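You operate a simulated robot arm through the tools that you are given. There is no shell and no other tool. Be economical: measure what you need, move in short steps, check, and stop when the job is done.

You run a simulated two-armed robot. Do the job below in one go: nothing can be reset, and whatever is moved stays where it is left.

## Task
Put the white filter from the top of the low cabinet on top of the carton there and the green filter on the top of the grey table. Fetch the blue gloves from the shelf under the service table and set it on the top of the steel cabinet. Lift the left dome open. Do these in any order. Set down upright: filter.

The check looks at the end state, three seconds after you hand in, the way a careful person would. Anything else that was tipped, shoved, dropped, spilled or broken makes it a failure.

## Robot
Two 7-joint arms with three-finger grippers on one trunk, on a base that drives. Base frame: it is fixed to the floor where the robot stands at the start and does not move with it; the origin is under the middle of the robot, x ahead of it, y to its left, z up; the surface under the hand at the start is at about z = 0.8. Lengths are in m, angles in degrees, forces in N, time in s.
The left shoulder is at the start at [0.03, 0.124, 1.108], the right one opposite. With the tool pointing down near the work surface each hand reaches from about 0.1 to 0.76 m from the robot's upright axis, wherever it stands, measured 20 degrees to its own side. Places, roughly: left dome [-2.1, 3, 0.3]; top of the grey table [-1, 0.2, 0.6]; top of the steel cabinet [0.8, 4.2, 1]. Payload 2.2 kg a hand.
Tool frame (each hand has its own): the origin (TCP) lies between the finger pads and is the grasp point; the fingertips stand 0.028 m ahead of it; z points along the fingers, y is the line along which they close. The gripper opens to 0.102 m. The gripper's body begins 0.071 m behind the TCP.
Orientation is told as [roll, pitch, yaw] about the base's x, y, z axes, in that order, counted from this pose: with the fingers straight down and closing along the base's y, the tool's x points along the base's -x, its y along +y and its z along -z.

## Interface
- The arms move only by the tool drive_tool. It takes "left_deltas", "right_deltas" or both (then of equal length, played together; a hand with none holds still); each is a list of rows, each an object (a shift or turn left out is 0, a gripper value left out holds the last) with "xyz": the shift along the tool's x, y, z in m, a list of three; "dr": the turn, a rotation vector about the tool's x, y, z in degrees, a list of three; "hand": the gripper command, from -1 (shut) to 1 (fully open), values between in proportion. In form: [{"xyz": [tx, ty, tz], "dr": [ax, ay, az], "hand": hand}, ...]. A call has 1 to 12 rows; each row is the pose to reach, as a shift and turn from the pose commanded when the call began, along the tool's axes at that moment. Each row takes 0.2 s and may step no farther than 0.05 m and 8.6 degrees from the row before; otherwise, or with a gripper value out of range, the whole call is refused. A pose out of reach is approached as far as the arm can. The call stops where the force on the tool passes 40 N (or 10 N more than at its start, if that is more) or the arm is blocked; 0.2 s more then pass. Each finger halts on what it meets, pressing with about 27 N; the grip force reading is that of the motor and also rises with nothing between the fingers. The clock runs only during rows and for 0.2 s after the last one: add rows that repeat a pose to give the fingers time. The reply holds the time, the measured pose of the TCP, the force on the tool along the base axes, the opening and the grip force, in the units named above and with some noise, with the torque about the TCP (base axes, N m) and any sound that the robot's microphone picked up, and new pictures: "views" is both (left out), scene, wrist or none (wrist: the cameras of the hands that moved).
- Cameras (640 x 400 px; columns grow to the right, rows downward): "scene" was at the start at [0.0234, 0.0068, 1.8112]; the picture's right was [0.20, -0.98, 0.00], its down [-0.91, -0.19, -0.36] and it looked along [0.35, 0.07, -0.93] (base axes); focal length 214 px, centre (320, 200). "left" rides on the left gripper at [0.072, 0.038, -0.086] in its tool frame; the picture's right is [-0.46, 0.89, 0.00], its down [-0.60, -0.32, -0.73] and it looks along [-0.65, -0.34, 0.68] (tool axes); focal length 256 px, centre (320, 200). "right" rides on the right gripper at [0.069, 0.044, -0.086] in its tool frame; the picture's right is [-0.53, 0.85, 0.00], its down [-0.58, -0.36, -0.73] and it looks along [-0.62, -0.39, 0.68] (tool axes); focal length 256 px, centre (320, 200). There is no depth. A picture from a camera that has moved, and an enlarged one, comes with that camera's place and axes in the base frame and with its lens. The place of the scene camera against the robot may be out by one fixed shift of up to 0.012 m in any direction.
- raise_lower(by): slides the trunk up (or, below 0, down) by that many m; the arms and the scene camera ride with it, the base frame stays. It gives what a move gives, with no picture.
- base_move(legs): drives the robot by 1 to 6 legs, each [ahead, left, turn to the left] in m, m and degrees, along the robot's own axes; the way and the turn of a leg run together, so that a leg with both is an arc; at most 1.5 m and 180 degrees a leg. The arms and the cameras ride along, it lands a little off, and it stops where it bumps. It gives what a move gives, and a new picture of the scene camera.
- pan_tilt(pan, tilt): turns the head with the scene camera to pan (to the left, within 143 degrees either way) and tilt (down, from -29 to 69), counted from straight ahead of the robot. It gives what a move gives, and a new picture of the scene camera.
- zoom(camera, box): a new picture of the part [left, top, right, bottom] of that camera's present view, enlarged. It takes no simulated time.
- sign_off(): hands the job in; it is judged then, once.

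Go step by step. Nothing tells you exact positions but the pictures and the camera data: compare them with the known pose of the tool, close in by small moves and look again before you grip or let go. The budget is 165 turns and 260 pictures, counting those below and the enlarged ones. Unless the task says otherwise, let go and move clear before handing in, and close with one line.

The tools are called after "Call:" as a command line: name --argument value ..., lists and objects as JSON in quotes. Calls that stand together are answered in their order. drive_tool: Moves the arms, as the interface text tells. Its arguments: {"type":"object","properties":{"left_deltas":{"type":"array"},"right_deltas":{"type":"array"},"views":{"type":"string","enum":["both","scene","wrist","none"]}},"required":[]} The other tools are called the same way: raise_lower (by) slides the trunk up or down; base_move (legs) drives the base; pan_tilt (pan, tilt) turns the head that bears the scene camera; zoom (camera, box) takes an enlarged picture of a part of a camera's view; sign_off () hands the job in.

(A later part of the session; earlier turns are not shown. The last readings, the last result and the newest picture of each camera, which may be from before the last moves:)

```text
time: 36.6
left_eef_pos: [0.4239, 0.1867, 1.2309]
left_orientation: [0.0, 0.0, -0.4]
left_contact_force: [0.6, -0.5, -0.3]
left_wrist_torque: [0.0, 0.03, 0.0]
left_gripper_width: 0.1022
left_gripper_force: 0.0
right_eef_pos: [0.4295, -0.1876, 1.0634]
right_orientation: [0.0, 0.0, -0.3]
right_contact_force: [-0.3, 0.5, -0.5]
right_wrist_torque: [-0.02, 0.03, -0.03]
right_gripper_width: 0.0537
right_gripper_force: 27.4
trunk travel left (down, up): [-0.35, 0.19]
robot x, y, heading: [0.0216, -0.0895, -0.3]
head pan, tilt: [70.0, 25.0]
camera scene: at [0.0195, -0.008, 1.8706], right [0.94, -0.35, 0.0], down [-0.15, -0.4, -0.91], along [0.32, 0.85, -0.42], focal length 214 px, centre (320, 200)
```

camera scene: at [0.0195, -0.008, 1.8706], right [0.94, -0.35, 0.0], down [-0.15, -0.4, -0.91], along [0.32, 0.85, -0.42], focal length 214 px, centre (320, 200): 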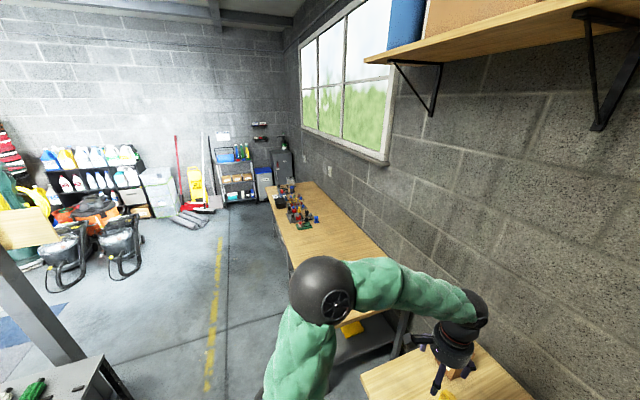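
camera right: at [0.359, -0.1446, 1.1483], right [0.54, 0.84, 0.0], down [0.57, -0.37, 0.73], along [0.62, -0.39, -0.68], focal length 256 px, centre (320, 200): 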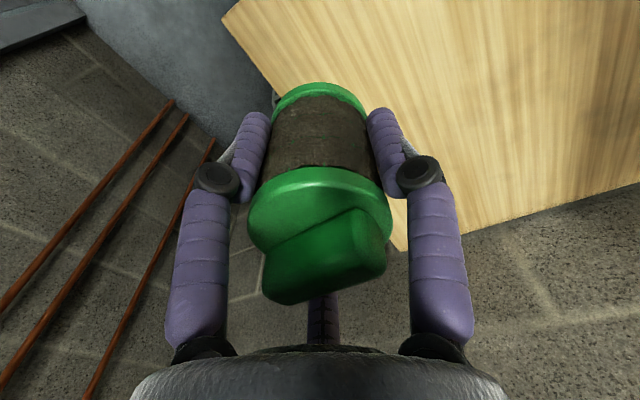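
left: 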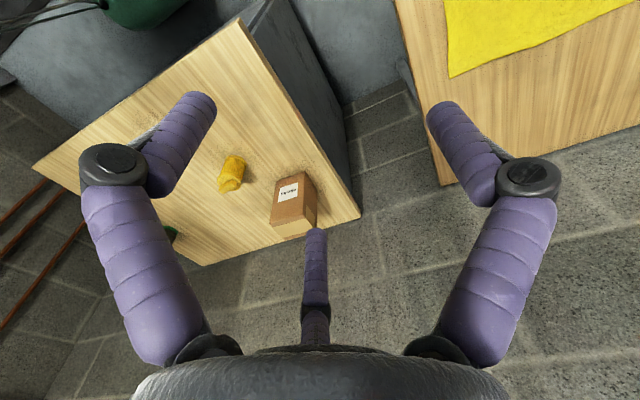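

The grey table behind me holds a grey jug, a yellow jug, a spray bottle and two tubes, with a near edge at x≈-0.86. I'll back off a little, turn round and look at it.

Call:
base_move --legs '[[-0.2, 0, 0], [0, 0, 180]]'

Call:
pan_tilt --pan 0 --tilt 50

```text
time: 45.5
left_eef_pos: [-0.5939, -0.357, 1.2315]
left_orientation: [0.0, 0.0, 178.5]
left_contact_force: [0.6, -0.3, 0.6]
left_wrist_torque: [0.07, 0.04, -0.03]
left_gripper_width: 0.1019
left_gripper_force: 0.1
right_eef_pos: [-0.593, 0.0174, 1.0638]
right_orientation: [0.0, 0.0, 178.6]
right_contact_force: [0.4, 0.4, -0.1]
right_wrist_torque: [-0.02, 0.0, -0.03]
right_gripper_width: 0.0539
right_gripper_force: 26.9
trunk travel left (down, up): [-0.35, 0.19]
robot x, y, heading: [-0.185, -0.091, 178.5]
head pan, tilt: [70.0, 25.0]
camera scene: at [-0.1899, -0.1797, 1.8706], right [-0.93, 0.37, 0.0], down [0.15, 0.39, -0.91], along [-0.33, -0.84, -0.42], focal length 214 px, centre (320, 200)
```

scene: 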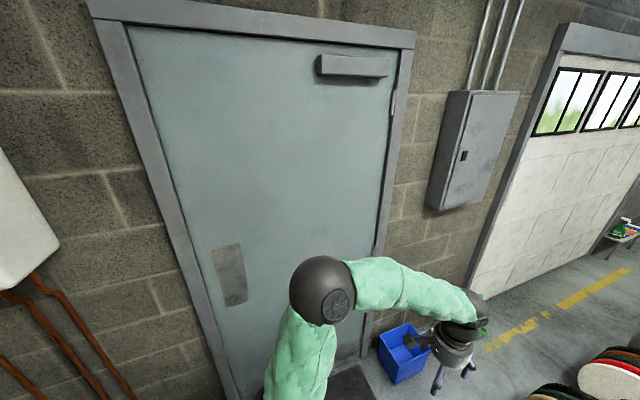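

```text
time: 46.9
left_eef_pos: [-0.594, -0.356, 1.2304]
left_orientation: [0.0, 0.0, 178.5]
left_contact_force: [-0.3, -0.5, 0.6]
left_wrist_torque: [0.04, -0.03, 0.03]
left_gripper_width: 0.1018
left_gripper_force: 0.0
right_eef_pos: [-0.5928, 0.0178, 1.0631]
right_orientation: [0.0, 0.0, 178.4]
right_contact_force: [0.5, -0.4, -0.7]
right_wrist_torque: [-0.02, -0.02, 0.03]
right_gripper_width: 0.0539
right_gripper_force: 27.0
trunk travel left (down, up): [-0.35, 0.19]
robot x, y, heading: [-0.1853, -0.0878, 178.5]
head pan, tilt: [0.0, 50.0]
camera scene: at [-0.2332, -0.092, 1.8331], right [0.02, 1.0, 0.0], down [0.77, -0.02, -0.64], along [-0.64, 0.02, -0.77], focal length 214 px, centre (320, 200)
```

scene: 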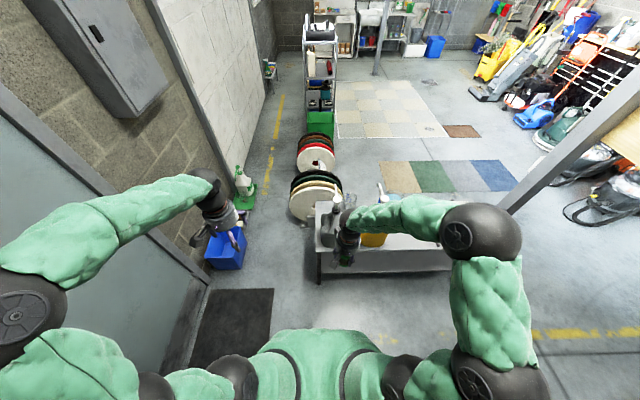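

I'll sidestep right along the table to get a clear look at its top.

Call:
base_move --legs '[[0, -0.55, 1.5]]'

Call:
zoom --camera "left" --box '[0, 0, 640, 400]'

```text
time: 50.1
left_eef_pos: [-0.5796, 0.1778, 1.2309]
left_orientation: [-0.1, 0.0, -179.8]
left_contact_force: [0.2, 0.4, -0.5]
left_wrist_torque: [-0.03, 0.0, 0.01]
left_gripper_width: 0.1019
left_gripper_force: 0.0
right_eef_pos: [-0.5898, 0.55, 1.0632]
right_orientation: [0.0, 0.0, -179.8]
right_contact_force: [0.3, 0.1, 0.3]
right_wrist_torque: [0.01, 0.03, -0.02]
right_gripper_width: 0.0537
right_gripper_force: 27.0
trunk travel left (down, up): [-0.35, 0.19]
robot x, y, heading: [-0.1795, 0.4568, -179.7]
head pan, tilt: [0.0, 50.0]
camera scene: at [-0.227, 0.4522, 1.8331], right [0.0, 1.0, 0.0], down [0.77, 0.0, -0.64], along [-0.64, 0.0, -0.77], focal length 214 px, centre (320, 200)
```

scene: 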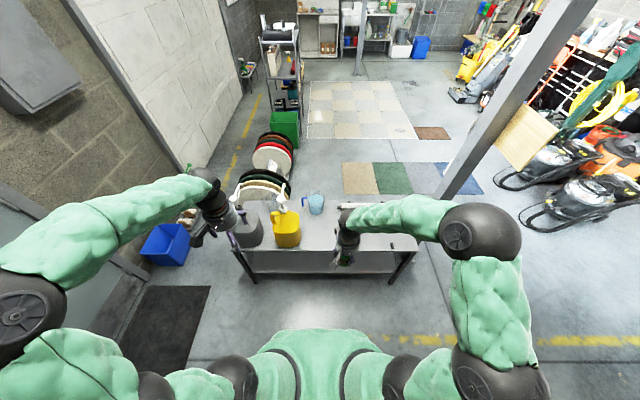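

```text
1.00 times, centred on (320, 200) of left (not enlarged: the box is as wide or as high as the picture)
camera zoom: at [-0.506, 0.1386, 1.3188], right [-0.46, -0.89, 0.0], down [-0.6, 0.32, 0.73], along [-0.65, 0.34, -0.68], focal length 256 px, centre (320, 200)
```

zoom: 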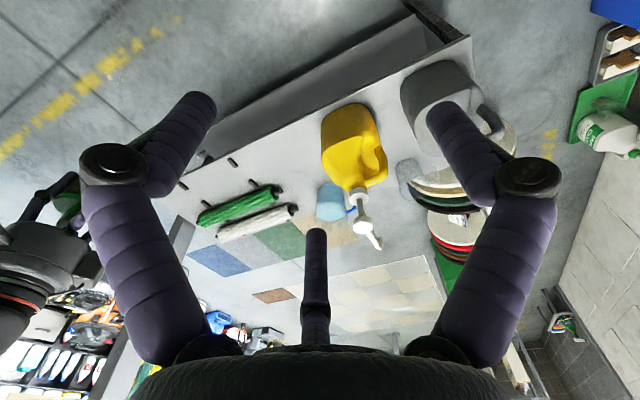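

The table top is bare around (-0.95, 0.52), between the yellow jug and the green tube. I'll drive ahead 0.25 m so it is in easy reach.

Call:
base_move --legs '[[0.25, 0, 0]]'

Call:
zoom --camera "left" --box '[0, 0, 640, 400]'

```text
time: 51.9
left_eef_pos: [-0.8258, 0.1722, 1.2318]
left_orientation: [0.0, 0.1, -179.6]
left_contact_force: [0.2, 0.3, -0.6]
left_wrist_torque: [0.0, -0.04, -0.02]
left_gripper_width: 0.1018
left_gripper_force: 0.0
right_eef_pos: [-0.8363, 0.5465, 1.0631]
right_orientation: [0.0, 0.1, -179.6]
right_contact_force: [-0.2, 0.2, -1.3]
right_wrist_torque: [0.03, -0.04, -0.02]
right_gripper_width: 0.0538
right_gripper_force: 26.9
trunk travel left (down, up): [-0.35, 0.19]
robot x, y, heading: [-0.4259, 0.453, -179.3]
head pan, tilt: [0.0, 50.0]
camera scene: at [-0.475, 0.4498, 1.8331], right [-0.01, 1.0, 0.0], down [0.77, 0.01, -0.64], along [-0.64, -0.01, -0.77], focal length 214 px, centre (320, 200)
```

scene: 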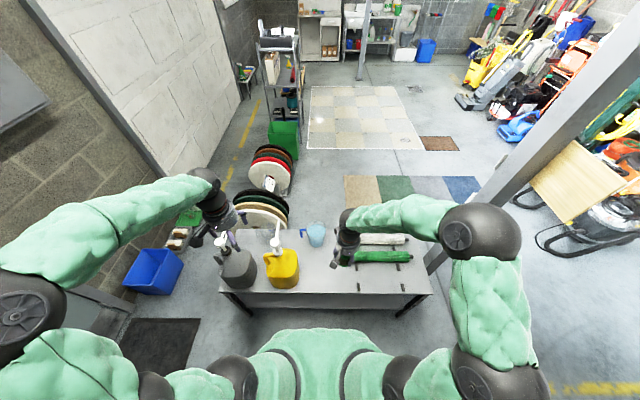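

```text
1.00 times, centred on (320, 200) of left (not enlarged: the box is as wide or as high as the picture)
camera zoom: at [-0.7519, 0.1348, 1.3185], right [-0.46, -0.89, 0.0], down [-0.61, 0.31, 0.73], along [-0.65, 0.33, -0.68], focal length 256 px, centre (320, 200)
```

zoom: 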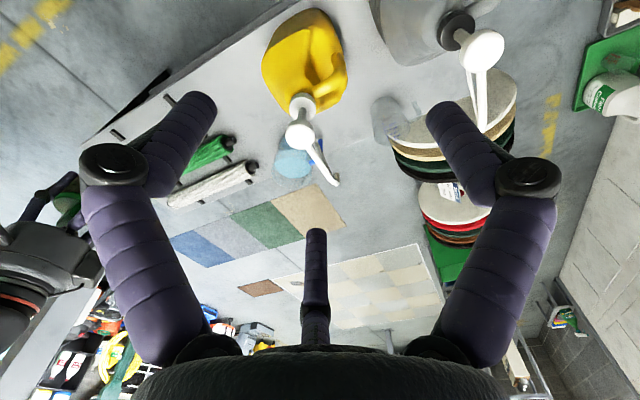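

I'll move the green filter over (-0.95, 0.49) and down to about z 0.72.

Call:
drive_tool --right_deltas '[{"xyz": [-0.04, 0.02, 0]}, {"xyz": [-0.08, 0.04, 0]}, {"xyz": [-0.114, 0.057, 0.02]}, {"xyz": [-0.114, 0.057, 0.06]}, {"xyz": [-0.114, 0.057, 0.105]}, {"xyz": [-0.114, 0.057, 0.15]}, {"xyz": [-0.114, 0.057, 0.195]}, {"xyz": [-0.114, 0.057, 0.24]}, {"xyz": [-0.114, 0.057, 0.285]}, {"xyz": [-0.114, 0.057, 0.33]}, {"xyz": [-0.114, 0.057, 0.345]}]' --views "both"

Call:
zoom --camera "left" --box '[60, 0, 380, 200]'

```text
time: 54.3
left_eef_pos: [-0.8249, 0.1727, 1.2309]
left_orientation: [0.0, 0.0, -179.5]
left_contact_force: [0.6, 0.9, 0.1]
left_wrist_torque: [-0.01, 0.01, 0.0]
left_gripper_width: 0.102
left_gripper_force: 0.2
right_eef_pos: [-0.9497, 0.4901, 0.7189]
right_orientation: [0.0, 0.0, -179.5]
right_contact_force: [-0.5, 0.5, -1.6]
right_wrist_torque: [0.01, -0.03, -0.01]
right_gripper_width: 0.054
right_gripper_force: 26.9
trunk travel left (down, up): [-0.35, 0.19]
robot x, y, heading: [-0.4271, 0.4538, -179.7]
head pan, tilt: [0.0, 50.0]
camera scene: at [-0.4737, 0.4499, 1.8331], right [-0.01, 1.0, 0.0], down [0.77, 0.01, -0.64], along [-0.64, -0.01, -0.77], focal length 214 px, centre (320, 200)
camera right: at [-0.88, 0.4463, 0.8033], right [-0.53, -0.85, 0.0], down [-0.58, 0.36, 0.73], along [-0.62, 0.39, -0.68], focal length 256 px, centre (320, 200)
```

scene: 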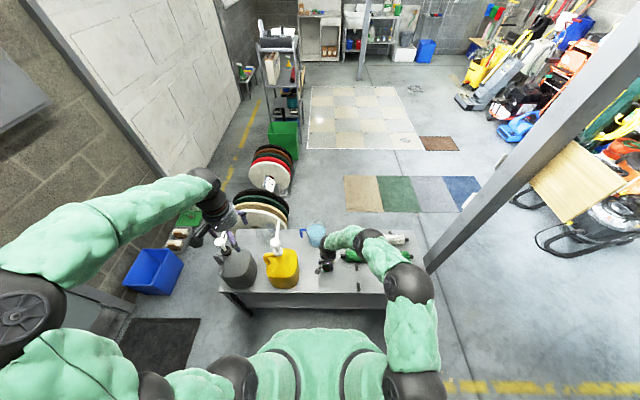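
right: 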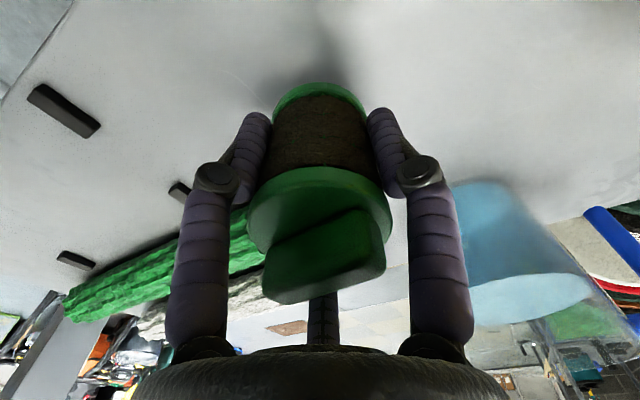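

```text
2.00 times, centred on (220, 100) of left
camera zoom: at [-0.751, 0.1349, 1.3188], right [-0.46, -0.89, 0.0], down [-0.61, 0.31, 0.73], along [-0.65, 0.33, -0.68], focal length 512 px, centre (520, 400)
```

zoom: 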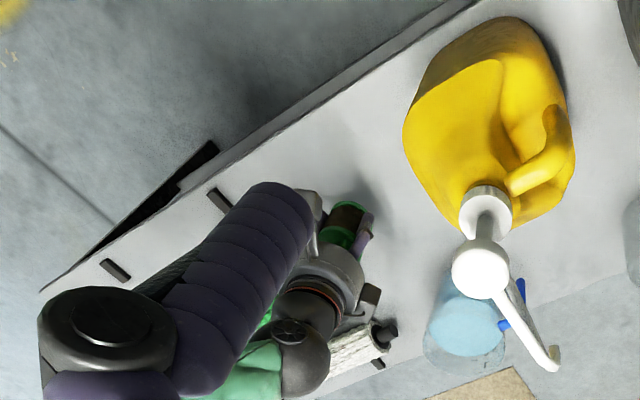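

Space below is clear. Going down towards the table.

Call:
drive_tool --right_deltas '[{"xyz": [0, 0, 0.03]}, {"xyz": [0, 0, 0.06]}, {"xyz": [0, 0, 0.065]}, {"xyz": [0, 0, 0.065]}]' --views "wrist"

```text
time: 55.3
left_eef_pos: [-0.8236, 0.1727, 1.2322]
left_orientation: [0.0, 0.1, -179.5]
left_contact_force: [-0.1, 0.3, -0.3]
left_wrist_torque: [0.05, 0.02, 0.0]
left_gripper_width: 0.102
left_gripper_force: 0.0
right_eef_pos: [-0.953, 0.4903, 0.6562]
right_orientation: [0.0, -0.3, -179.5]
right_contact_force: [-5.4, -0.3, 18.3]
right_wrist_torque: [0.1, 0.05, 0.04]
right_gripper_width: 0.0539
right_gripper_force: 27.5
trunk travel left (down, up): [-0.35, 0.19]
robot x, y, heading: [-0.4234, 0.4547, -179.3]
head pan, tilt: [0.0, 50.0]
camera right: at [-0.8833, 0.4458, 0.7394], right [-0.53, -0.85, 0.0], down [-0.58, 0.36, 0.73], along [-0.62, 0.39, -0.68], focal length 256 px, centre (320, 200)
```

right: 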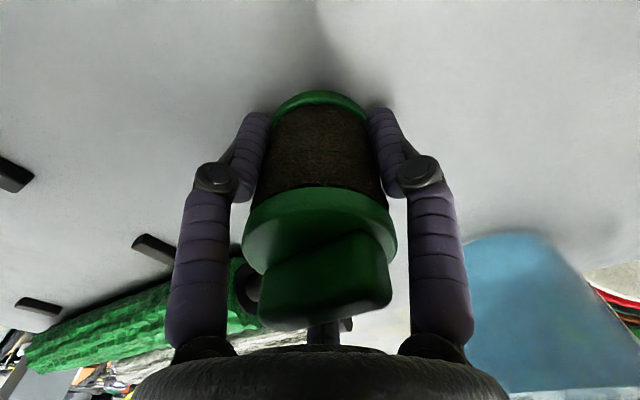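

Contact (18 N): the table top is near z 0.617. I'll ease up 2 mm, open and rise.

Call:
drive_tool --right_deltas '[{"xyz": [0, 0, -0.003]}, {"xyz": [0, 0, -0.003], "hand": -0.1}, {"xyz": [0, 0, -0.003], "hand": 0.3}, {"xyz": [0, 0, -0.003], "hand": 1}, {"xyz": [0, 0, -0.003]}, {"xyz": [0, 0, -0.003]}, {"xyz": [0, 0, -0.03]}, {"xyz": [0, 0, -0.065]}, {"xyz": [0, 0, -0.11]}]' --views "wrist"

Call:
drive_tool --right_deltas '[{"xyz": [0, 0, -0.05]}, {"xyz": [0, 0, -0.1]}, {"xyz": [0, 0, -0.15]}, {"xyz": [0, 0, -0.2]}, {"xyz": [0, 0, -0.25]}, {"xyz": [0, 0, -0.3]}, {"xyz": [0.05, 0, -0.3]}, {"xyz": [0.1, 0, -0.3]}]' --views "both"

```text
time: 57.3
left_eef_pos: [-0.8233, 0.1726, 1.2317]
left_orientation: [0.0, 0.0, -179.5]
left_contact_force: [0.3, -0.5, -0.2]
left_wrist_torque: [0.0, -0.04, 0.0]
left_gripper_width: 0.1019
left_gripper_force: 0.0
right_eef_pos: [-0.9496, 0.4885, 0.7641]
right_orientation: [0.1, 0.2, -179.5]
right_contact_force: [0.4, 0.5, 0.0]
right_wrist_torque: [0.0, 0.08, -0.01]
right_gripper_width: 0.102
right_gripper_force: 0.1
trunk travel left (down, up): [-0.35, 0.19]
robot x, y, heading: [-0.4265, 0.4566, -179.6]
head pan, tilt: [0.0, 50.0]
camera right: at [-0.8809, 0.4445, 0.8475], right [-0.53, -0.85, 0.0], down [-0.58, 0.36, 0.73], along [-0.62, 0.39, -0.68], focal length 256 px, centre (320, 200)
```

right: 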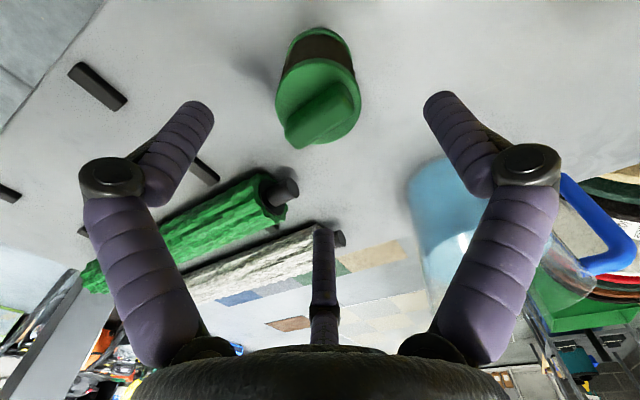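

```text
time: 59.1
left_eef_pos: [-0.8234, 0.1723, 1.2316]
left_orientation: [0.0, -0.2, -179.4]
left_contact_force: [0.8, 0.2, -0.7]
left_wrist_torque: [0.02, -0.01, 0.01]
left_gripper_width: 0.102
left_gripper_force: 0.1
right_eef_pos: [-0.8502, 0.4874, 1.0659]
right_orientation: [0.0, -0.1, -179.6]
right_contact_force: [0.7, 0.2, 0.9]
right_wrist_torque: [-0.03, 0.02, -0.01]
right_gripper_width: 0.1016
right_gripper_force: 0.1
trunk travel left (down, up): [-0.35, 0.19]
robot x, y, heading: [-0.4265, 0.4562, -179.6]
head pan, tilt: [0.0, 50.0]
camera scene: at [-0.4718, 0.45, 1.8332], right [-0.01, 1.0, 0.0], down [0.77, 0.01, -0.64], along [-0.64, -0.01, -0.77], focal length 214 px, centre (320, 200)
camera right: at [-0.7798, 0.4439, 1.1496], right [-0.53, -0.85, 0.0], down [-0.58, 0.36, 0.73], along [-0.62, 0.39, -0.68], focal length 256 px, centre (320, 200)
```

scene: 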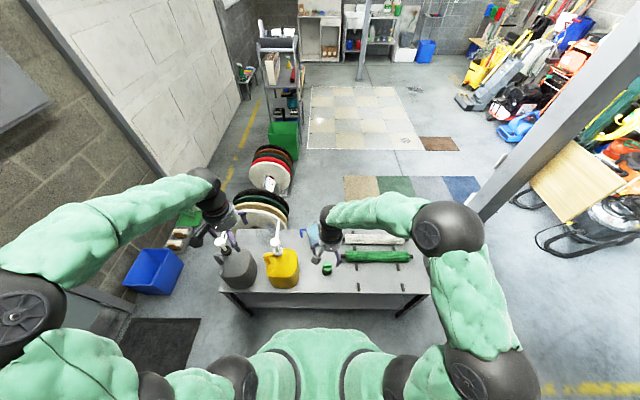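
right: 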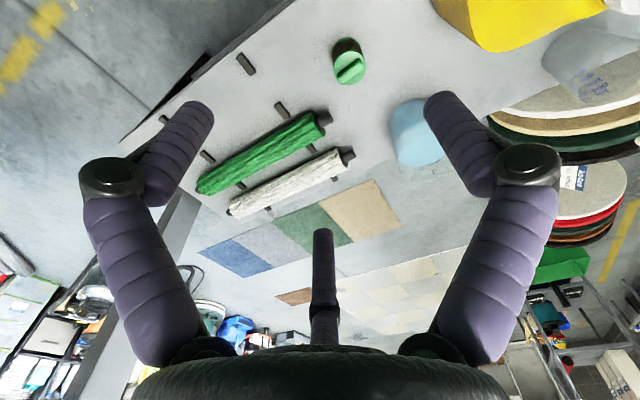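

Green filter stands on the grey table. Next the gloves: I back off, turn to the right by 180° and sidestep to face the service table.

Call:
base_move --legs '[[-0.1, 0, 0], [0, 0, -180], [-0.12, 0.3, 0]]'

```text
time: 69.2
left_eef_pos: [-0.0691, 1.0449, 1.2312]
left_orientation: [0.0, 0.0, 2.5]
left_contact_force: [0.2, 0.8, -0.5]
left_wrist_torque: [0.02, 0.0, -0.02]
left_gripper_width: 0.1022
left_gripper_force: 0.2
right_eef_pos: [-0.0305, 0.7318, 1.0651]
right_orientation: [0.0, 0.0, 2.3]
right_contact_force: [-0.5, -0.1, -0.1]
right_wrist_torque: [0.02, -0.02, -0.02]
right_gripper_width: 0.1021
right_gripper_force: 0.1
trunk travel left (down, up): [-0.35, 0.19]
robot x, y, heading: [-0.4561, 0.746, 2.4]
head pan, tilt: [0.0, 50.0]
camera scene: at [-0.4125, 0.7475, 1.8331], right [0.04, -1.0, 0.0], down [-0.77, -0.03, -0.64], along [0.64, 0.03, -0.77], focal length 214 px, centre (320, 200)
```

scene: 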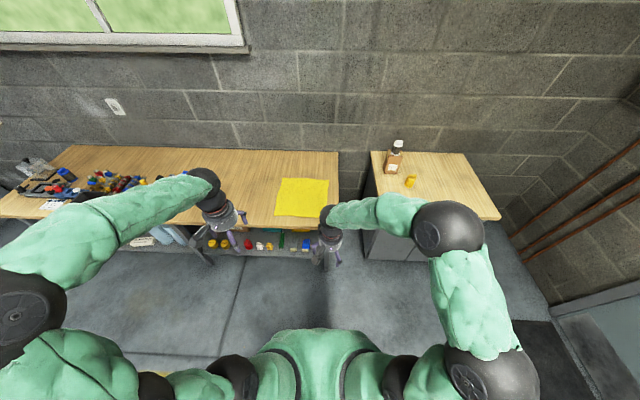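

I see a row of small things along the shelf front. I'll lower the trunk for a flatter look under the table.

Call:
raise_lower --by -0.33

Call:
pan_tilt --pan 0 --tilt 42

Call:
zoom --camera "scene" --box '[100, 150, 420, 350]'

```text
time: 72.5
left_eef_pos: [-0.068, 1.0445, 0.9017]
left_orientation: [0.0, 0.0, 2.3]
left_contact_force: [-1.0, 0.3, 0.3]
left_wrist_torque: [0.0, -0.04, -0.01]
left_gripper_width: 0.1018
left_gripper_force: 0.0
right_eef_pos: [-0.0309, 0.7307, 0.7349]
right_orientation: [0.0, 0.0, 2.5]
right_contact_force: [1.0, -0.7, 0.7]
right_wrist_torque: [-0.01, 0.05, -0.02]
right_gripper_width: 0.1022
right_gripper_force: 0.0
trunk travel left (down, up): [-0.02, 0.52]
robot x, y, heading: [-0.4592, 0.751, 2.3]
head pan, tilt: [0.0, 50.0]
```

```text
time: 73.2
left_eef_pos: [-0.0682, 1.0441, 0.9018]
left_orientation: [-0.1, 0.1, 2.5]
left_contact_force: [-0.7, -1.1, 0.3]
left_wrist_torque: [0.0, 0.0, 0.0]
left_gripper_width: 0.1024
left_gripper_force: 0.1
right_eef_pos: [-0.0315, 0.7313, 0.7344]
right_orientation: [0.0, 0.0, 2.4]
right_contact_force: [-0.1, -0.5, -0.5]
right_wrist_torque: [0.03, 0.0, 0.0]
right_gripper_width: 0.1018
right_gripper_force: 0.0
trunk travel left (down, up): [-0.02, 0.52]
robot x, y, heading: [-0.4598, 0.7482, 2.7]
head pan, tilt: [0.0, 42.0]
camera scene: at [-0.4055, 0.7468, 1.5143], right [0.04, -1.0, 0.0], down [-0.67, -0.03, -0.74], along [0.74, 0.03, -0.67], focal length 214 px, centre (320, 200)
```

scene: 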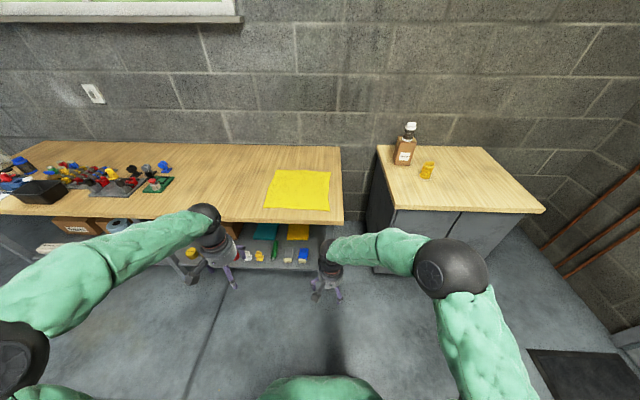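

```text
2.00 times, centred on (260, 250) of scene
camera zoom: at [-0.4055, 0.7468, 1.5143], right [0.04, -1.0, 0.0], down [-0.67, -0.03, -0.74], along [0.74, 0.03, -0.67], focal length 429 px, centre (440, 100)
```

zoom: 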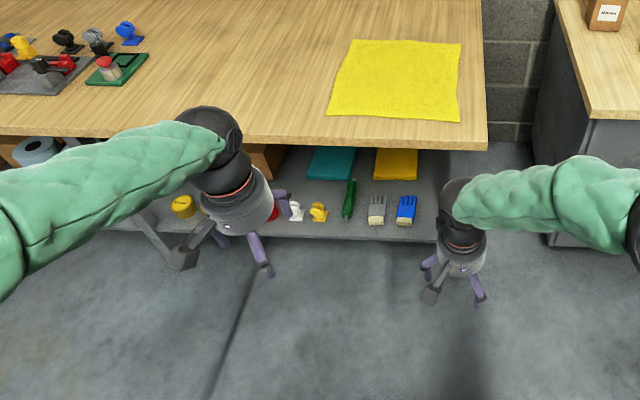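

The blue gloves lie near the shelf front, next to grey ones, at about (0.435, 0.90, 0.22); the shelf front is at x≈0.34 and the table edge at x≈0.26. I'll lower and pitch the right hand forward here in the open, and draw the left hand up and back.

Call:
drive_tool --right_deltas '[{"xyz": [0, 0, 0.045], "dr": [0, -5, 0]}, {"xyz": [0, 0, 0.09], "dr": [0, -10, 0]}, {"xyz": [0, 0, 0.135], "dr": [0, -15, 0]}, {"xyz": [0, 0, 0.18], "dr": [0, -20, 0]}, {"xyz": [0, 0, 0.225], "dr": [0, -25, 0]}, {"xyz": [0, 0, 0.27], "dr": [0, -30, 0]}, {"xyz": [0, 0, 0.315], "dr": [0, -35, 0]}, {"xyz": [0, 0, 0.315], "dr": [0, -35, 0]}]' --left_deltas '[{"xyz": [0.01, 0, -0.02]}, {"xyz": [0.03, 0, -0.04]}, {"xyz": [0.05, 0, -0.06]}, {"xyz": [0.07, 0, -0.08]}, {"xyz": [0.09, 0, -0.1]}, {"xyz": [0.1, 0, -0.12]}, {"xyz": [0.1, 0, -0.12]}, {"xyz": [0.1, 0, -0.12]}]' --views "both"

```text
time: 75.0
left_eef_pos: [-0.1683, 1.0421, 1.0199]
left_orientation: [-0.1, 0.0, 2.4]
left_contact_force: [0.2, 0.4, -0.2]
left_wrist_torque: [0.03, 0.02, -0.02]
left_gripper_width: 0.102
left_gripper_force: 0.2
right_eef_pos: [-0.0292, 0.7308, 0.4154]
right_orientation: [0.1, -35.0, 2.4]
right_contact_force: [-0.6, -1.0, 0.0]
right_wrist_torque: [-0.01, 0.02, -0.02]
right_gripper_width: 0.1017
right_gripper_force: 0.1
trunk travel left (down, up): [-0.02, 0.52]
robot x, y, heading: [-0.4583, 0.7488, 2.4]
head pan, tilt: [0.0, 42.0]
camera scene: at [-0.4054, 0.7469, 1.5144], right [0.04, -1.0, 0.0], down [-0.67, -0.03, -0.74], along [0.74, 0.03, -0.67], focal length 214 px, centre (320, 200)
camera right: at [-0.137, 0.7687, 0.4455], right [0.4, 0.86, 0.31], down [0.07, -0.36, 0.93], along [0.91, -0.35, -0.2], focal length 256 px, centre (320, 200)
camera left: at [-0.2412, 1.0767, 1.1074], right [0.43, 0.9, 0.0], down [0.62, -0.29, 0.73], along [0.66, -0.31, -0.68], focal length 256 px, centre (320, 200)
```

scene: 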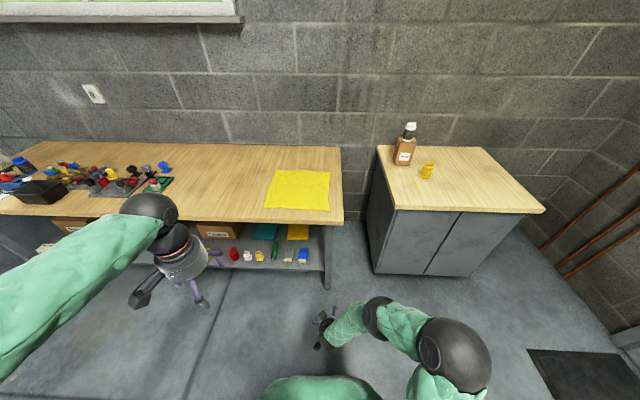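
right: 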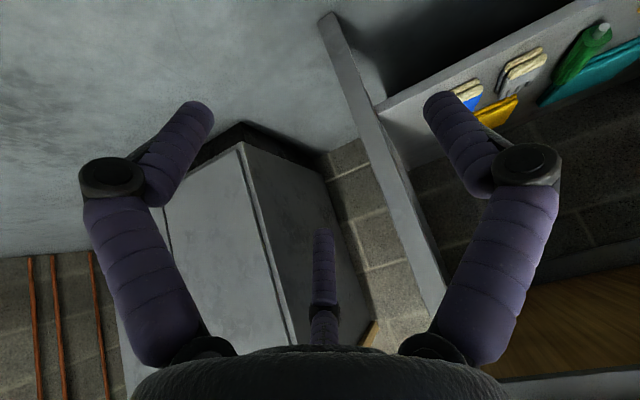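
left: 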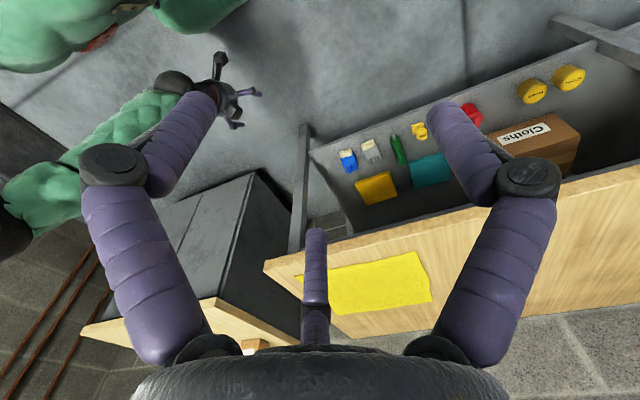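

Good views of the gloves from both sides. I'll enlarge them to locate the pair exactly.

Call:
zoom --camera "left" --box '[300, 110, 460, 210]'

Call:
zoom --camera "scene" --box '[220, 210, 348, 290]'

Call:
zoom --camera "right" --box '[380, 0, 640, 160]'

```text
4.00 times, centred on (380, 160) of left
camera zoom: at [-0.2412, 1.0767, 1.1074], right [0.43, 0.9, 0.0], down [0.62, -0.29, 0.73], along [0.66, -0.31, -0.68], focal length 1024 px, centre (80, 360)
```

zoom: 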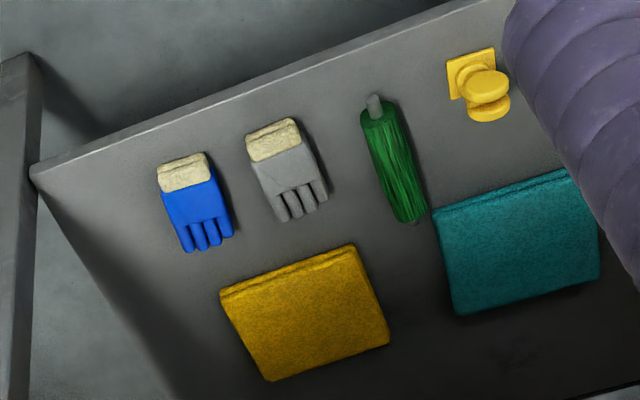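

```text
5.00 times, centred on (284, 250) of scene
camera zoom: at [-0.4054, 0.7469, 1.5144], right [0.04, -1.0, 0.0], down [-0.67, -0.03, -0.74], along [0.74, 0.03, -0.67], focal length 1072 px, centre (500, -50)
```

zoom: 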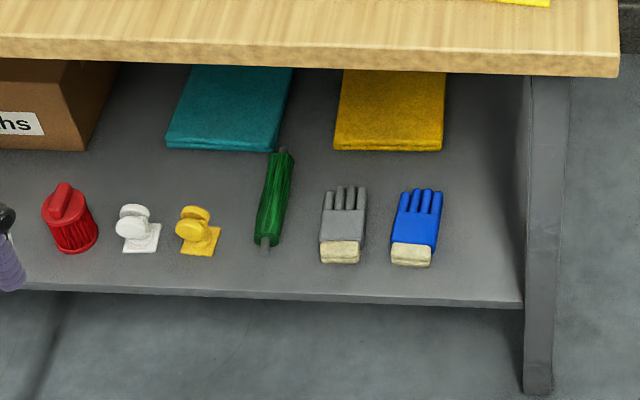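

```text
2.46 times, centred on (510, 80) of right
camera zoom: at [-0.137, 0.7687, 0.4455], right [0.4, 0.86, 0.31], down [0.07, -0.36, 0.93], along [0.91, -0.35, -0.2], focal length 630 px, centre (-148, 495)
```

zoom: 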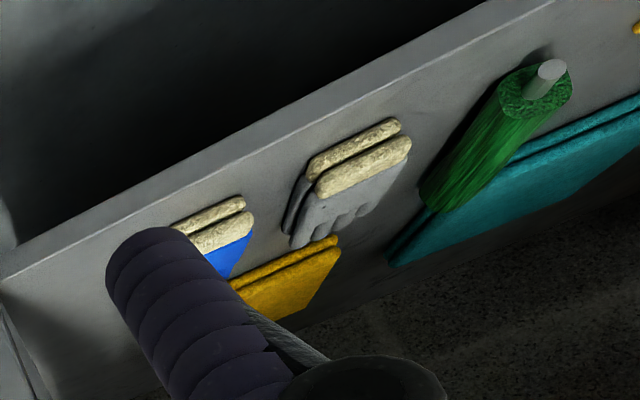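

Blue gloves: x 0.385–0.50, y≈0.896, 0.055 m wide, top z≈0.238; shelf at z≈0.20 with its edge at x 0.344. I drive left and ahead with the hand staying in front of the table.

Call:
base_move --legs '[[0, 0.2, 0], [0.22, 0, -2.4]]'

Call:
zoom --camera "right" --box '[0, 0, 640, 400]'

```text
time: 77.8
left_eef_pos: [0.0524, 1.2319, 1.0197]
left_orientation: [-0.1, 0.1, -0.3]
left_contact_force: [-0.6, 0.9, -0.3]
left_wrist_torque: [-0.02, 0.02, -0.01]
left_gripper_width: 0.1017
left_gripper_force: 0.1
right_eef_pos: [0.1761, 0.9122, 0.4162]
right_orientation: [0.0, -35.0, -0.2]
right_contact_force: [-0.4, -0.6, 0.7]
right_wrist_torque: [-0.02, 0.0, 0.01]
right_gripper_width: 0.1019
right_gripper_force: 0.0
trunk travel left (down, up): [-0.02, 0.52]
robot x, y, heading: [-0.2489, 0.9519, -0.4]
head pan, tilt: [0.0, 42.0]
camera scene: at [-0.1977, 0.9473, 1.5143], right [0.0, -1.0, 0.0], down [-0.67, 0.0, -0.74], along [0.74, 0.0, -0.67], focal length 214 px, centre (320, 200)
```

scene: 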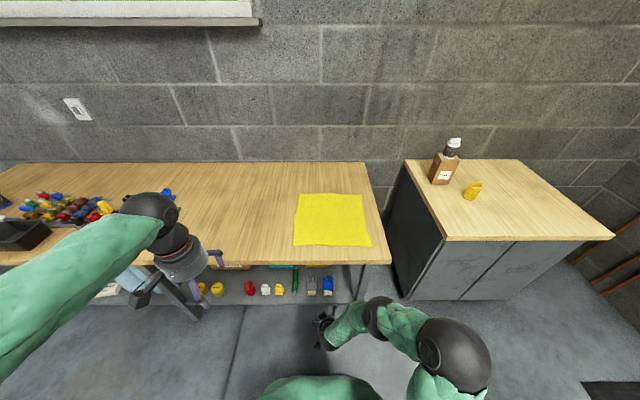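

```text
1.00 times, centred on (320, 200) of right (not enlarged: the box is as wide or as high as the picture)
camera zoom: at [0.0708, 0.9565, 0.4457], right [0.44, 0.84, 0.31], down [0.05, -0.36, 0.93], along [0.9, -0.39, -0.21], focal length 256 px, centre (320, 200)
```

zoom: 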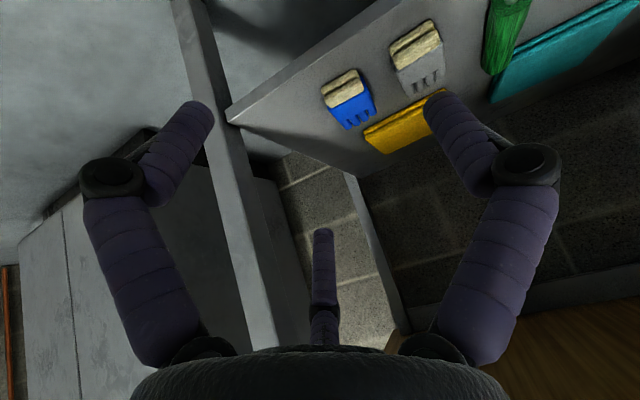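

I bring the hand under the table to a point 0.1 m above the gloves, turning 4° to line up with them.

Call:
drive_tool --right_deltas '[{"xyz": [-0.028, -0.003, 0.035]}, {"xyz": [-0.056, -0.006, 0.07]}, {"xyz": [-0.084, -0.009, 0.105], "dr": [1.2, 0, 1.6]}, {"xyz": [-0.112, -0.012, 0.14], "dr": [2.3, 0, 3.28]}, {"xyz": [-0.14, -0.014, 0.175], "dr": [2.3, 0, 3.28]}, {"xyz": [-0.171, -0.016, 0.2126], "dr": [2.3, 0, 3.28]}, {"xyz": [-0.171, -0.016, 0.2126], "dr": [2.3, 0, 3.28]}]' --views "both"

```text
time: 79.4
left_eef_pos: [0.0519, 1.2316, 1.02]
left_orientation: [-0.1, 0.0, -0.3]
left_contact_force: [-0.5, 0.5, -0.4]
left_wrist_torque: [-0.03, 0.0, 0.01]
left_gripper_width: 0.1022
left_gripper_force: 0.1
right_eef_pos: [0.4381, 0.8961, 0.3409]
right_orientation: [0.0, -35.1, -4.3]
right_contact_force: [1.1, -0.2, 0.4]
right_wrist_torque: [-0.01, 0.03, 0.03]
right_gripper_width: 0.102
right_gripper_force: 0.1
trunk travel left (down, up): [-0.02, 0.52]
robot x, y, heading: [-0.2488, 0.9552, -0.3]
head pan, tilt: [0.0, 42.0]
camera scene: at [-0.1981, 0.9474, 1.5144], right [0.0, -1.0, 0.0], down [-0.67, 0.0, -0.74], along [0.74, 0.0, -0.67], focal length 214 px, centre (320, 200)
camera right: at [0.3364, 0.9464, 0.3703], right [0.5, 0.81, 0.31], down [0.03, -0.37, 0.93], along [0.87, -0.46, -0.21], focal length 256 px, centre (320, 200)
```

scene: 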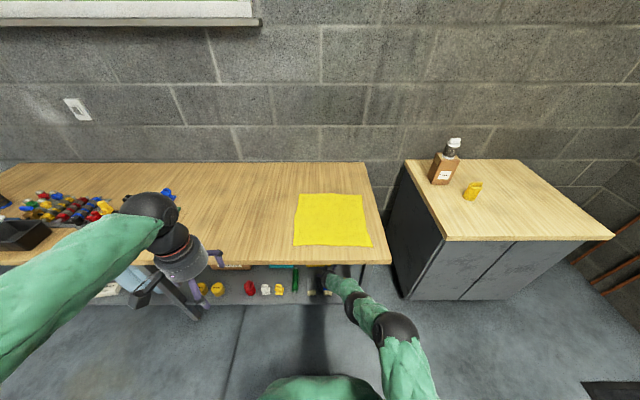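
right: 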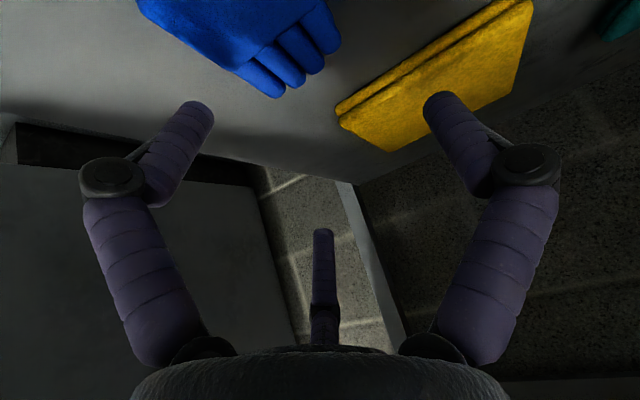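

Refined: gloves centred at about (0.435, 0.89), top z≈0.245. The grey pair is close by, so I narrow the opening to 0.076 m and go down half-way, then look.

Call:
drive_tool --right_deltas '[{"xyz": [0, -0.006, 0], "hand": 0.5}, {"xyz": [0.015, -0.006, 0.02]}, {"xyz": [0.03, -0.006, 0.04]}, {"xyz": [0.036, -0.006, 0.048]}]' --views "wrist"

Call:
zoom --camera "scene" --box '[230, 210, 390, 310]'

```text
time: 80.4
left_eef_pos: [0.0505, 1.2323, 1.0194]
left_orientation: [0.0, -0.1, -0.1]
left_contact_force: [-0.1, -0.5, -0.4]
left_wrist_torque: [0.02, -0.01, 0.04]
left_gripper_width: 0.102
left_gripper_force: 0.2
right_eef_pos: [0.4403, 0.8932, 0.2854]
right_orientation: [0.1, -35.7, -4.3]
right_contact_force: [2.0, 2.6, 26.3]
right_wrist_torque: [1.12, -0.19, 0.2]
right_gripper_width: 0.0909
right_gripper_force: 4.6
trunk travel left (down, up): [-0.02, 0.52]
robot x, y, heading: [-0.2507, 0.9524, -0.2]
head pan, tilt: [0.0, 42.0]
camera right: at [0.3385, 0.9425, 0.3142], right [0.49, 0.81, 0.31], down [0.01, -0.37, 0.93], along [0.87, -0.46, -0.19], focal length 256 px, centre (320, 200)
```

right: 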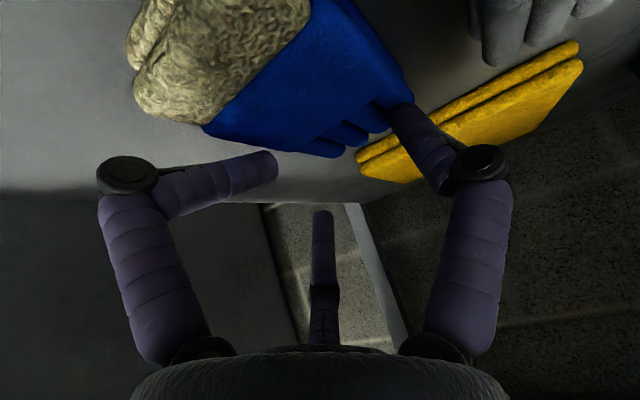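

```text
4.00 times, centred on (310, 260) of scene
camera zoom: at [-0.2013, 0.9476, 1.5148], right [0.0, -1.0, 0.0], down [-0.67, 0.0, -0.74], along [0.74, 0.0, -0.67], focal length 858 px, centre (360, -40)
```

zoom: 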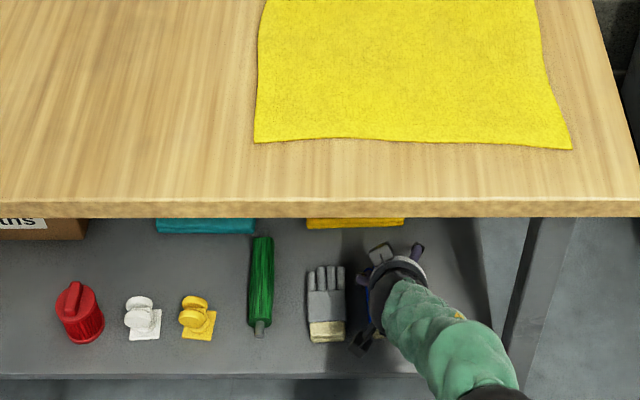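

The left-hand finger touched the glove's edge: the pair is taller (top z≈0.256) and sits a bit more to the left than I thought, centred near (0.42, 0.90). I'll lift, open fully and look again.

Call:
drive_tool --right_deltas '[{"xyz": [-0.0172, 0, -0.0246], "hand": 1}, {"xyz": [-0.0172, 0.005, -0.0246]}, {"xyz": [-0.0072, 0.007, -0.0316]}, {"xyz": [-0.0072, 0.007, -0.0316]}]' --views "wrist"

```text
time: 81.4
left_eef_pos: [0.0516, 1.2327, 1.0187]
left_orientation: [-0.1, 0.0, -0.2]
left_contact_force: [-0.7, 0.4, 0.0]
left_wrist_torque: [0.02, 0.0, -0.02]
left_gripper_width: 0.1019
left_gripper_force: 0.1
right_eef_pos: [0.4246, 0.8978, 0.3108]
right_orientation: [0.0, -35.0, -4.3]
right_contact_force: [0.8, 0.1, -0.6]
right_wrist_torque: [0.0, -0.03, -0.05]
right_gripper_width: 0.1022
right_gripper_force: 0.0
trunk travel left (down, up): [-0.02, 0.52]
robot x, y, heading: [-0.2514, 0.9511, -0.3]
head pan, tilt: [0.0, 42.0]
camera right: at [0.3234, 0.9487, 0.3386], right [0.5, 0.81, 0.31], down [0.03, -0.37, 0.93], along [0.87, -0.46, -0.2], focal length 256 px, centre (320, 200)
```

right: 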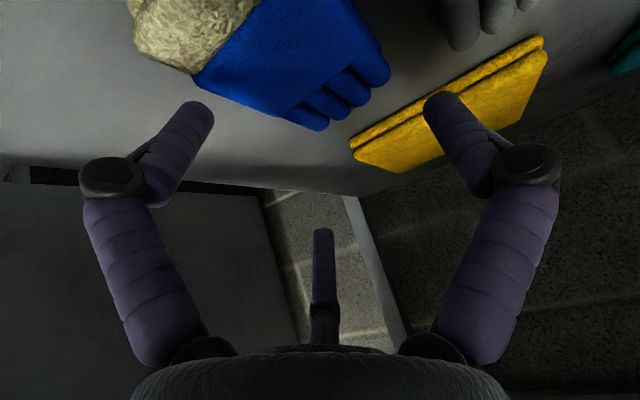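

Projecting the TCP down, the gloves' centre is near y 0.906. I shift there with a 0.094 m opening and go down a little way to feel for contact.

Call:
drive_tool --right_deltas '[{"xyz": [0, 0.0085, 0], "hand": 0.84}, {"xyz": [0, 0.0085, 0]}, {"xyz": [0.01, 0.0085, 0.014]}, {"xyz": [0.0207, 0.0085, 0.0295]}, {"xyz": [0.0207, 0.0085, 0.0295]}]' --views "wrist"

```text
time: 82.6
left_eef_pos: [0.0521, 1.2316, 1.0201]
left_orientation: [0.0, -0.1, -0.3]
left_contact_force: [-0.8, -0.5, -0.2]
left_wrist_torque: [0.02, -0.02, -0.02]
left_gripper_width: 0.102
left_gripper_force: 0.0
right_eef_pos: [0.4245, 0.906, 0.2757]
right_orientation: [0.0, -35.1, -4.2]
right_contact_force: [-3.7, -3.4, 9.4]
right_wrist_torque: [-0.2, 0.27, 0.23]
right_gripper_width: 0.0985
right_gripper_force: 26.7
trunk travel left (down, up): [-0.02, 0.52]
robot x, y, heading: [-0.254, 0.9533, -0.6]
head pan, tilt: [0.0, 42.0]
camera right: at [0.3223, 0.9569, 0.3033], right [0.5, 0.81, 0.31], down [0.02, -0.37, 0.93], along [0.87, -0.46, -0.2], focal length 256 px, centre (320, 200)
```

right: 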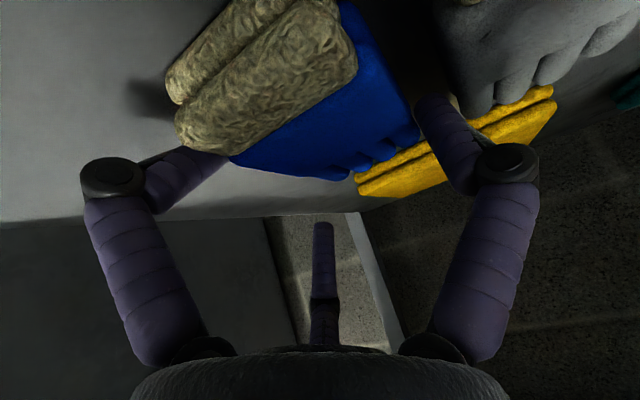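

The fingers stopped at 0.0985 m, so one of them is on something. I check from the left camera and the scene camera.

Call:
zoom --camera "left" --box '[160, 40, 480, 240]'

Call:
zoom --camera "scene" --box '[280, 250, 376, 310]'

```text
2.00 times, centred on (320, 140) of left
camera zoom: at [-0.0199, 1.2692, 1.1075], right [0.47, 0.88, 0.0], down [0.6, -0.32, 0.73], along [0.65, -0.34, -0.68], focal length 512 px, centre (320, 320)
```

zoom: 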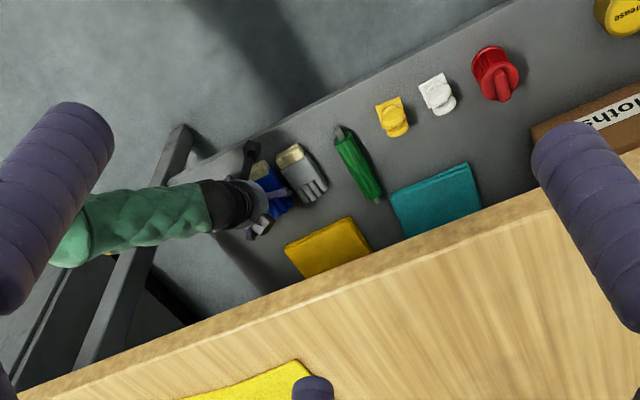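

```text
6.67 times, centred on (328, 280) of scene
camera zoom: at [-0.2001, 0.9474, 1.5145], right [0.0, -1.0, 0.0], down [-0.67, 0.0, -0.74], along [0.74, 0.0, -0.67], focal length 1430 px, centre (267, -333)
```

zoom: 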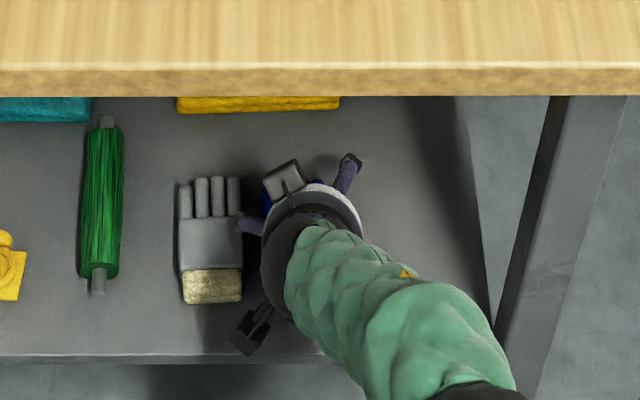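

The gloves aren't quite where I thought. I'll lift clear and pull back so that all cameras can see the pair and I can measure again.

Call:
drive_tool --right_deltas '[{"xyz": [-0.0172, 0, -0.0246], "hand": 1}, {"xyz": [-0.04, 0, -0.057]}, {"xyz": [-0.032, 0, -0.1]}, {"xyz": [0.008, 0, -0.13]}, {"xyz": [0.035, 0, -0.15]}, {"xyz": [0.06, 0, -0.17]}, {"xyz": [0.085, 0, -0.19]}, {"xyz": [0.085, 0, -0.19]}]' --views "wrist"

Call:
zoom --camera "left" --box '[200, 80, 360, 180]'

Call:
zoom --camera "scene" --box '[280, 250, 376, 310]'

```text
time: 84.4
left_eef_pos: [0.0523, 1.2311, 1.0188]
left_orientation: [0.0, 0.0, -0.3]
left_contact_force: [-0.3, -0.2, -0.6]
left_wrist_torque: [0.02, 0.0, 0.03]
left_gripper_width: 0.1018
left_gripper_force: 0.0
right_eef_pos: [0.2467, 0.9207, 0.3803]
right_orientation: [0.0, -35.0, -4.4]
right_contact_force: [-0.5, 0.1, -0.8]
right_wrist_torque: [0.03, 0.04, 0.01]
right_gripper_width: 0.102
right_gripper_force: 0.0
right hand out of reach, approached as far as the arm can: row 7
trunk travel left (down, up): [-0.02, 0.52]
robot x, y, heading: [-0.2522, 0.9566, -0.3]
head pan, tilt: [0.0, 42.0]
camera right: at [0.1445, 0.9708, 0.4095], right [0.5, 0.81, 0.31], down [0.03, -0.37, 0.93], along [0.87, -0.46, -0.2], focal length 256 px, centre (320, 200)
```

right: 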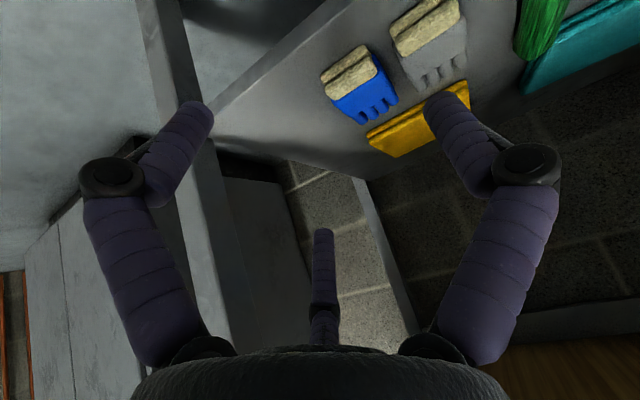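

```text
4.00 times, centred on (280, 130) of left
camera zoom: at [-0.0187, 1.2692, 1.1072], right [0.47, 0.88, 0.0], down [0.6, -0.32, 0.73], along [0.65, -0.34, -0.68], focal length 1024 px, centre (480, 480)
```

zoom: 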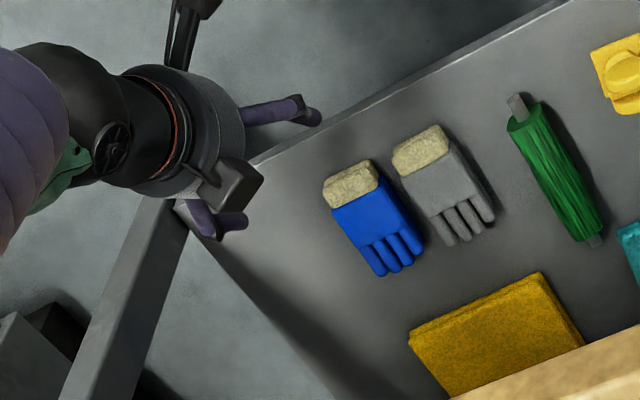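

```text
6.67 times, centred on (328, 280) of scene
camera zoom: at [-0.1984, 0.9474, 1.5144], right [0.0, -1.0, 0.0], down [-0.67, 0.0, -0.74], along [0.74, 0.0, -0.67], focal length 1430 px, centre (267, -333)
```

zoom: 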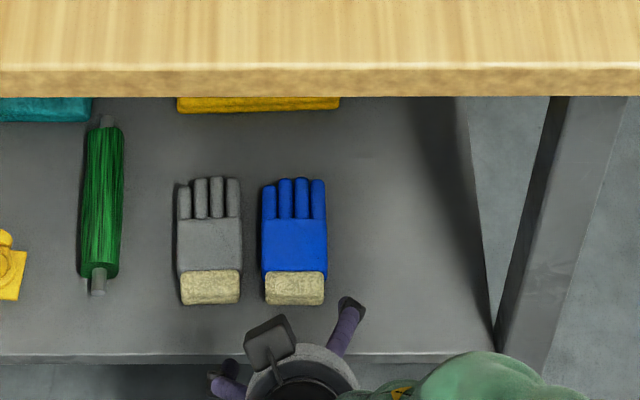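

The blue pair got nudged: now centred at (0.42, 0.923), 0.06 m wide, with only 17 mm to the grey pair. I'll press closed fingertips lightly on its top and drag it 3 cm away from the grey pair, first moving over it.

Call:
drive_tool --right_deltas '[{"xyz": [-0.022, 0.0034, 0.03], "hand": -1}, {"xyz": [-0.044, 0.0068, 0.06]}, {"xyz": [-0.066, 0.0102, 0.09]}, {"xyz": [-0.088, 0.0136, 0.12]}, {"xyz": [-0.1083, 0.0171, 0.149]}, {"xyz": [-0.1083, 0.0171, 0.149]}, {"xyz": [-0.097, 0.0171, 0.166]}, {"xyz": [-0.097, 0.0171, 0.166]}]' --views "wrist"

```text
time: 86.2
left_eef_pos: [0.0517, 1.2316, 1.0204]
left_orientation: [0.0, 0.0, -0.2]
left_contact_force: [0.1, -0.8, 0.0]
left_wrist_torque: [0.01, -0.02, 0.02]
left_gripper_width: 0.102
left_gripper_force: 0.0
right_eef_pos: [0.4216, 0.9246, 0.3006]
right_orientation: [0.1, -35.0, -4.4]
right_contact_force: [0.5, 0.0, -0.2]
right_wrist_torque: [0.0, 0.0, -0.02]
right_gripper_width: 0.0023
right_gripper_force: 27.1
trunk travel left (down, up): [-0.02, 0.52]
robot x, y, heading: [-0.2532, 0.9526, -0.5]
head pan, tilt: [0.0, 42.0]
camera right: at [0.3201, 0.9749, 0.3296], right [0.5, 0.81, 0.31], down [0.03, -0.37, 0.93], along [0.87, -0.46, -0.21], focal length 256 px, centre (320, 200)
```

right: 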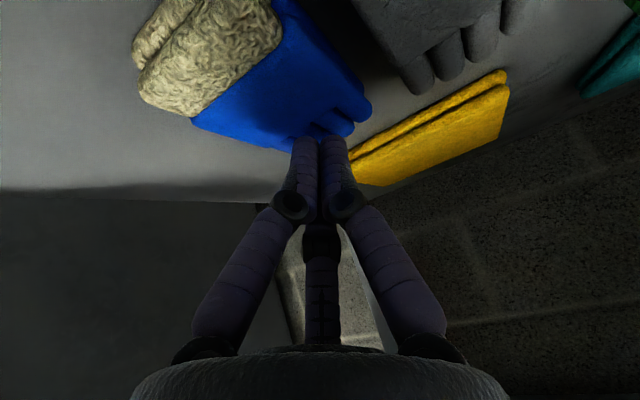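

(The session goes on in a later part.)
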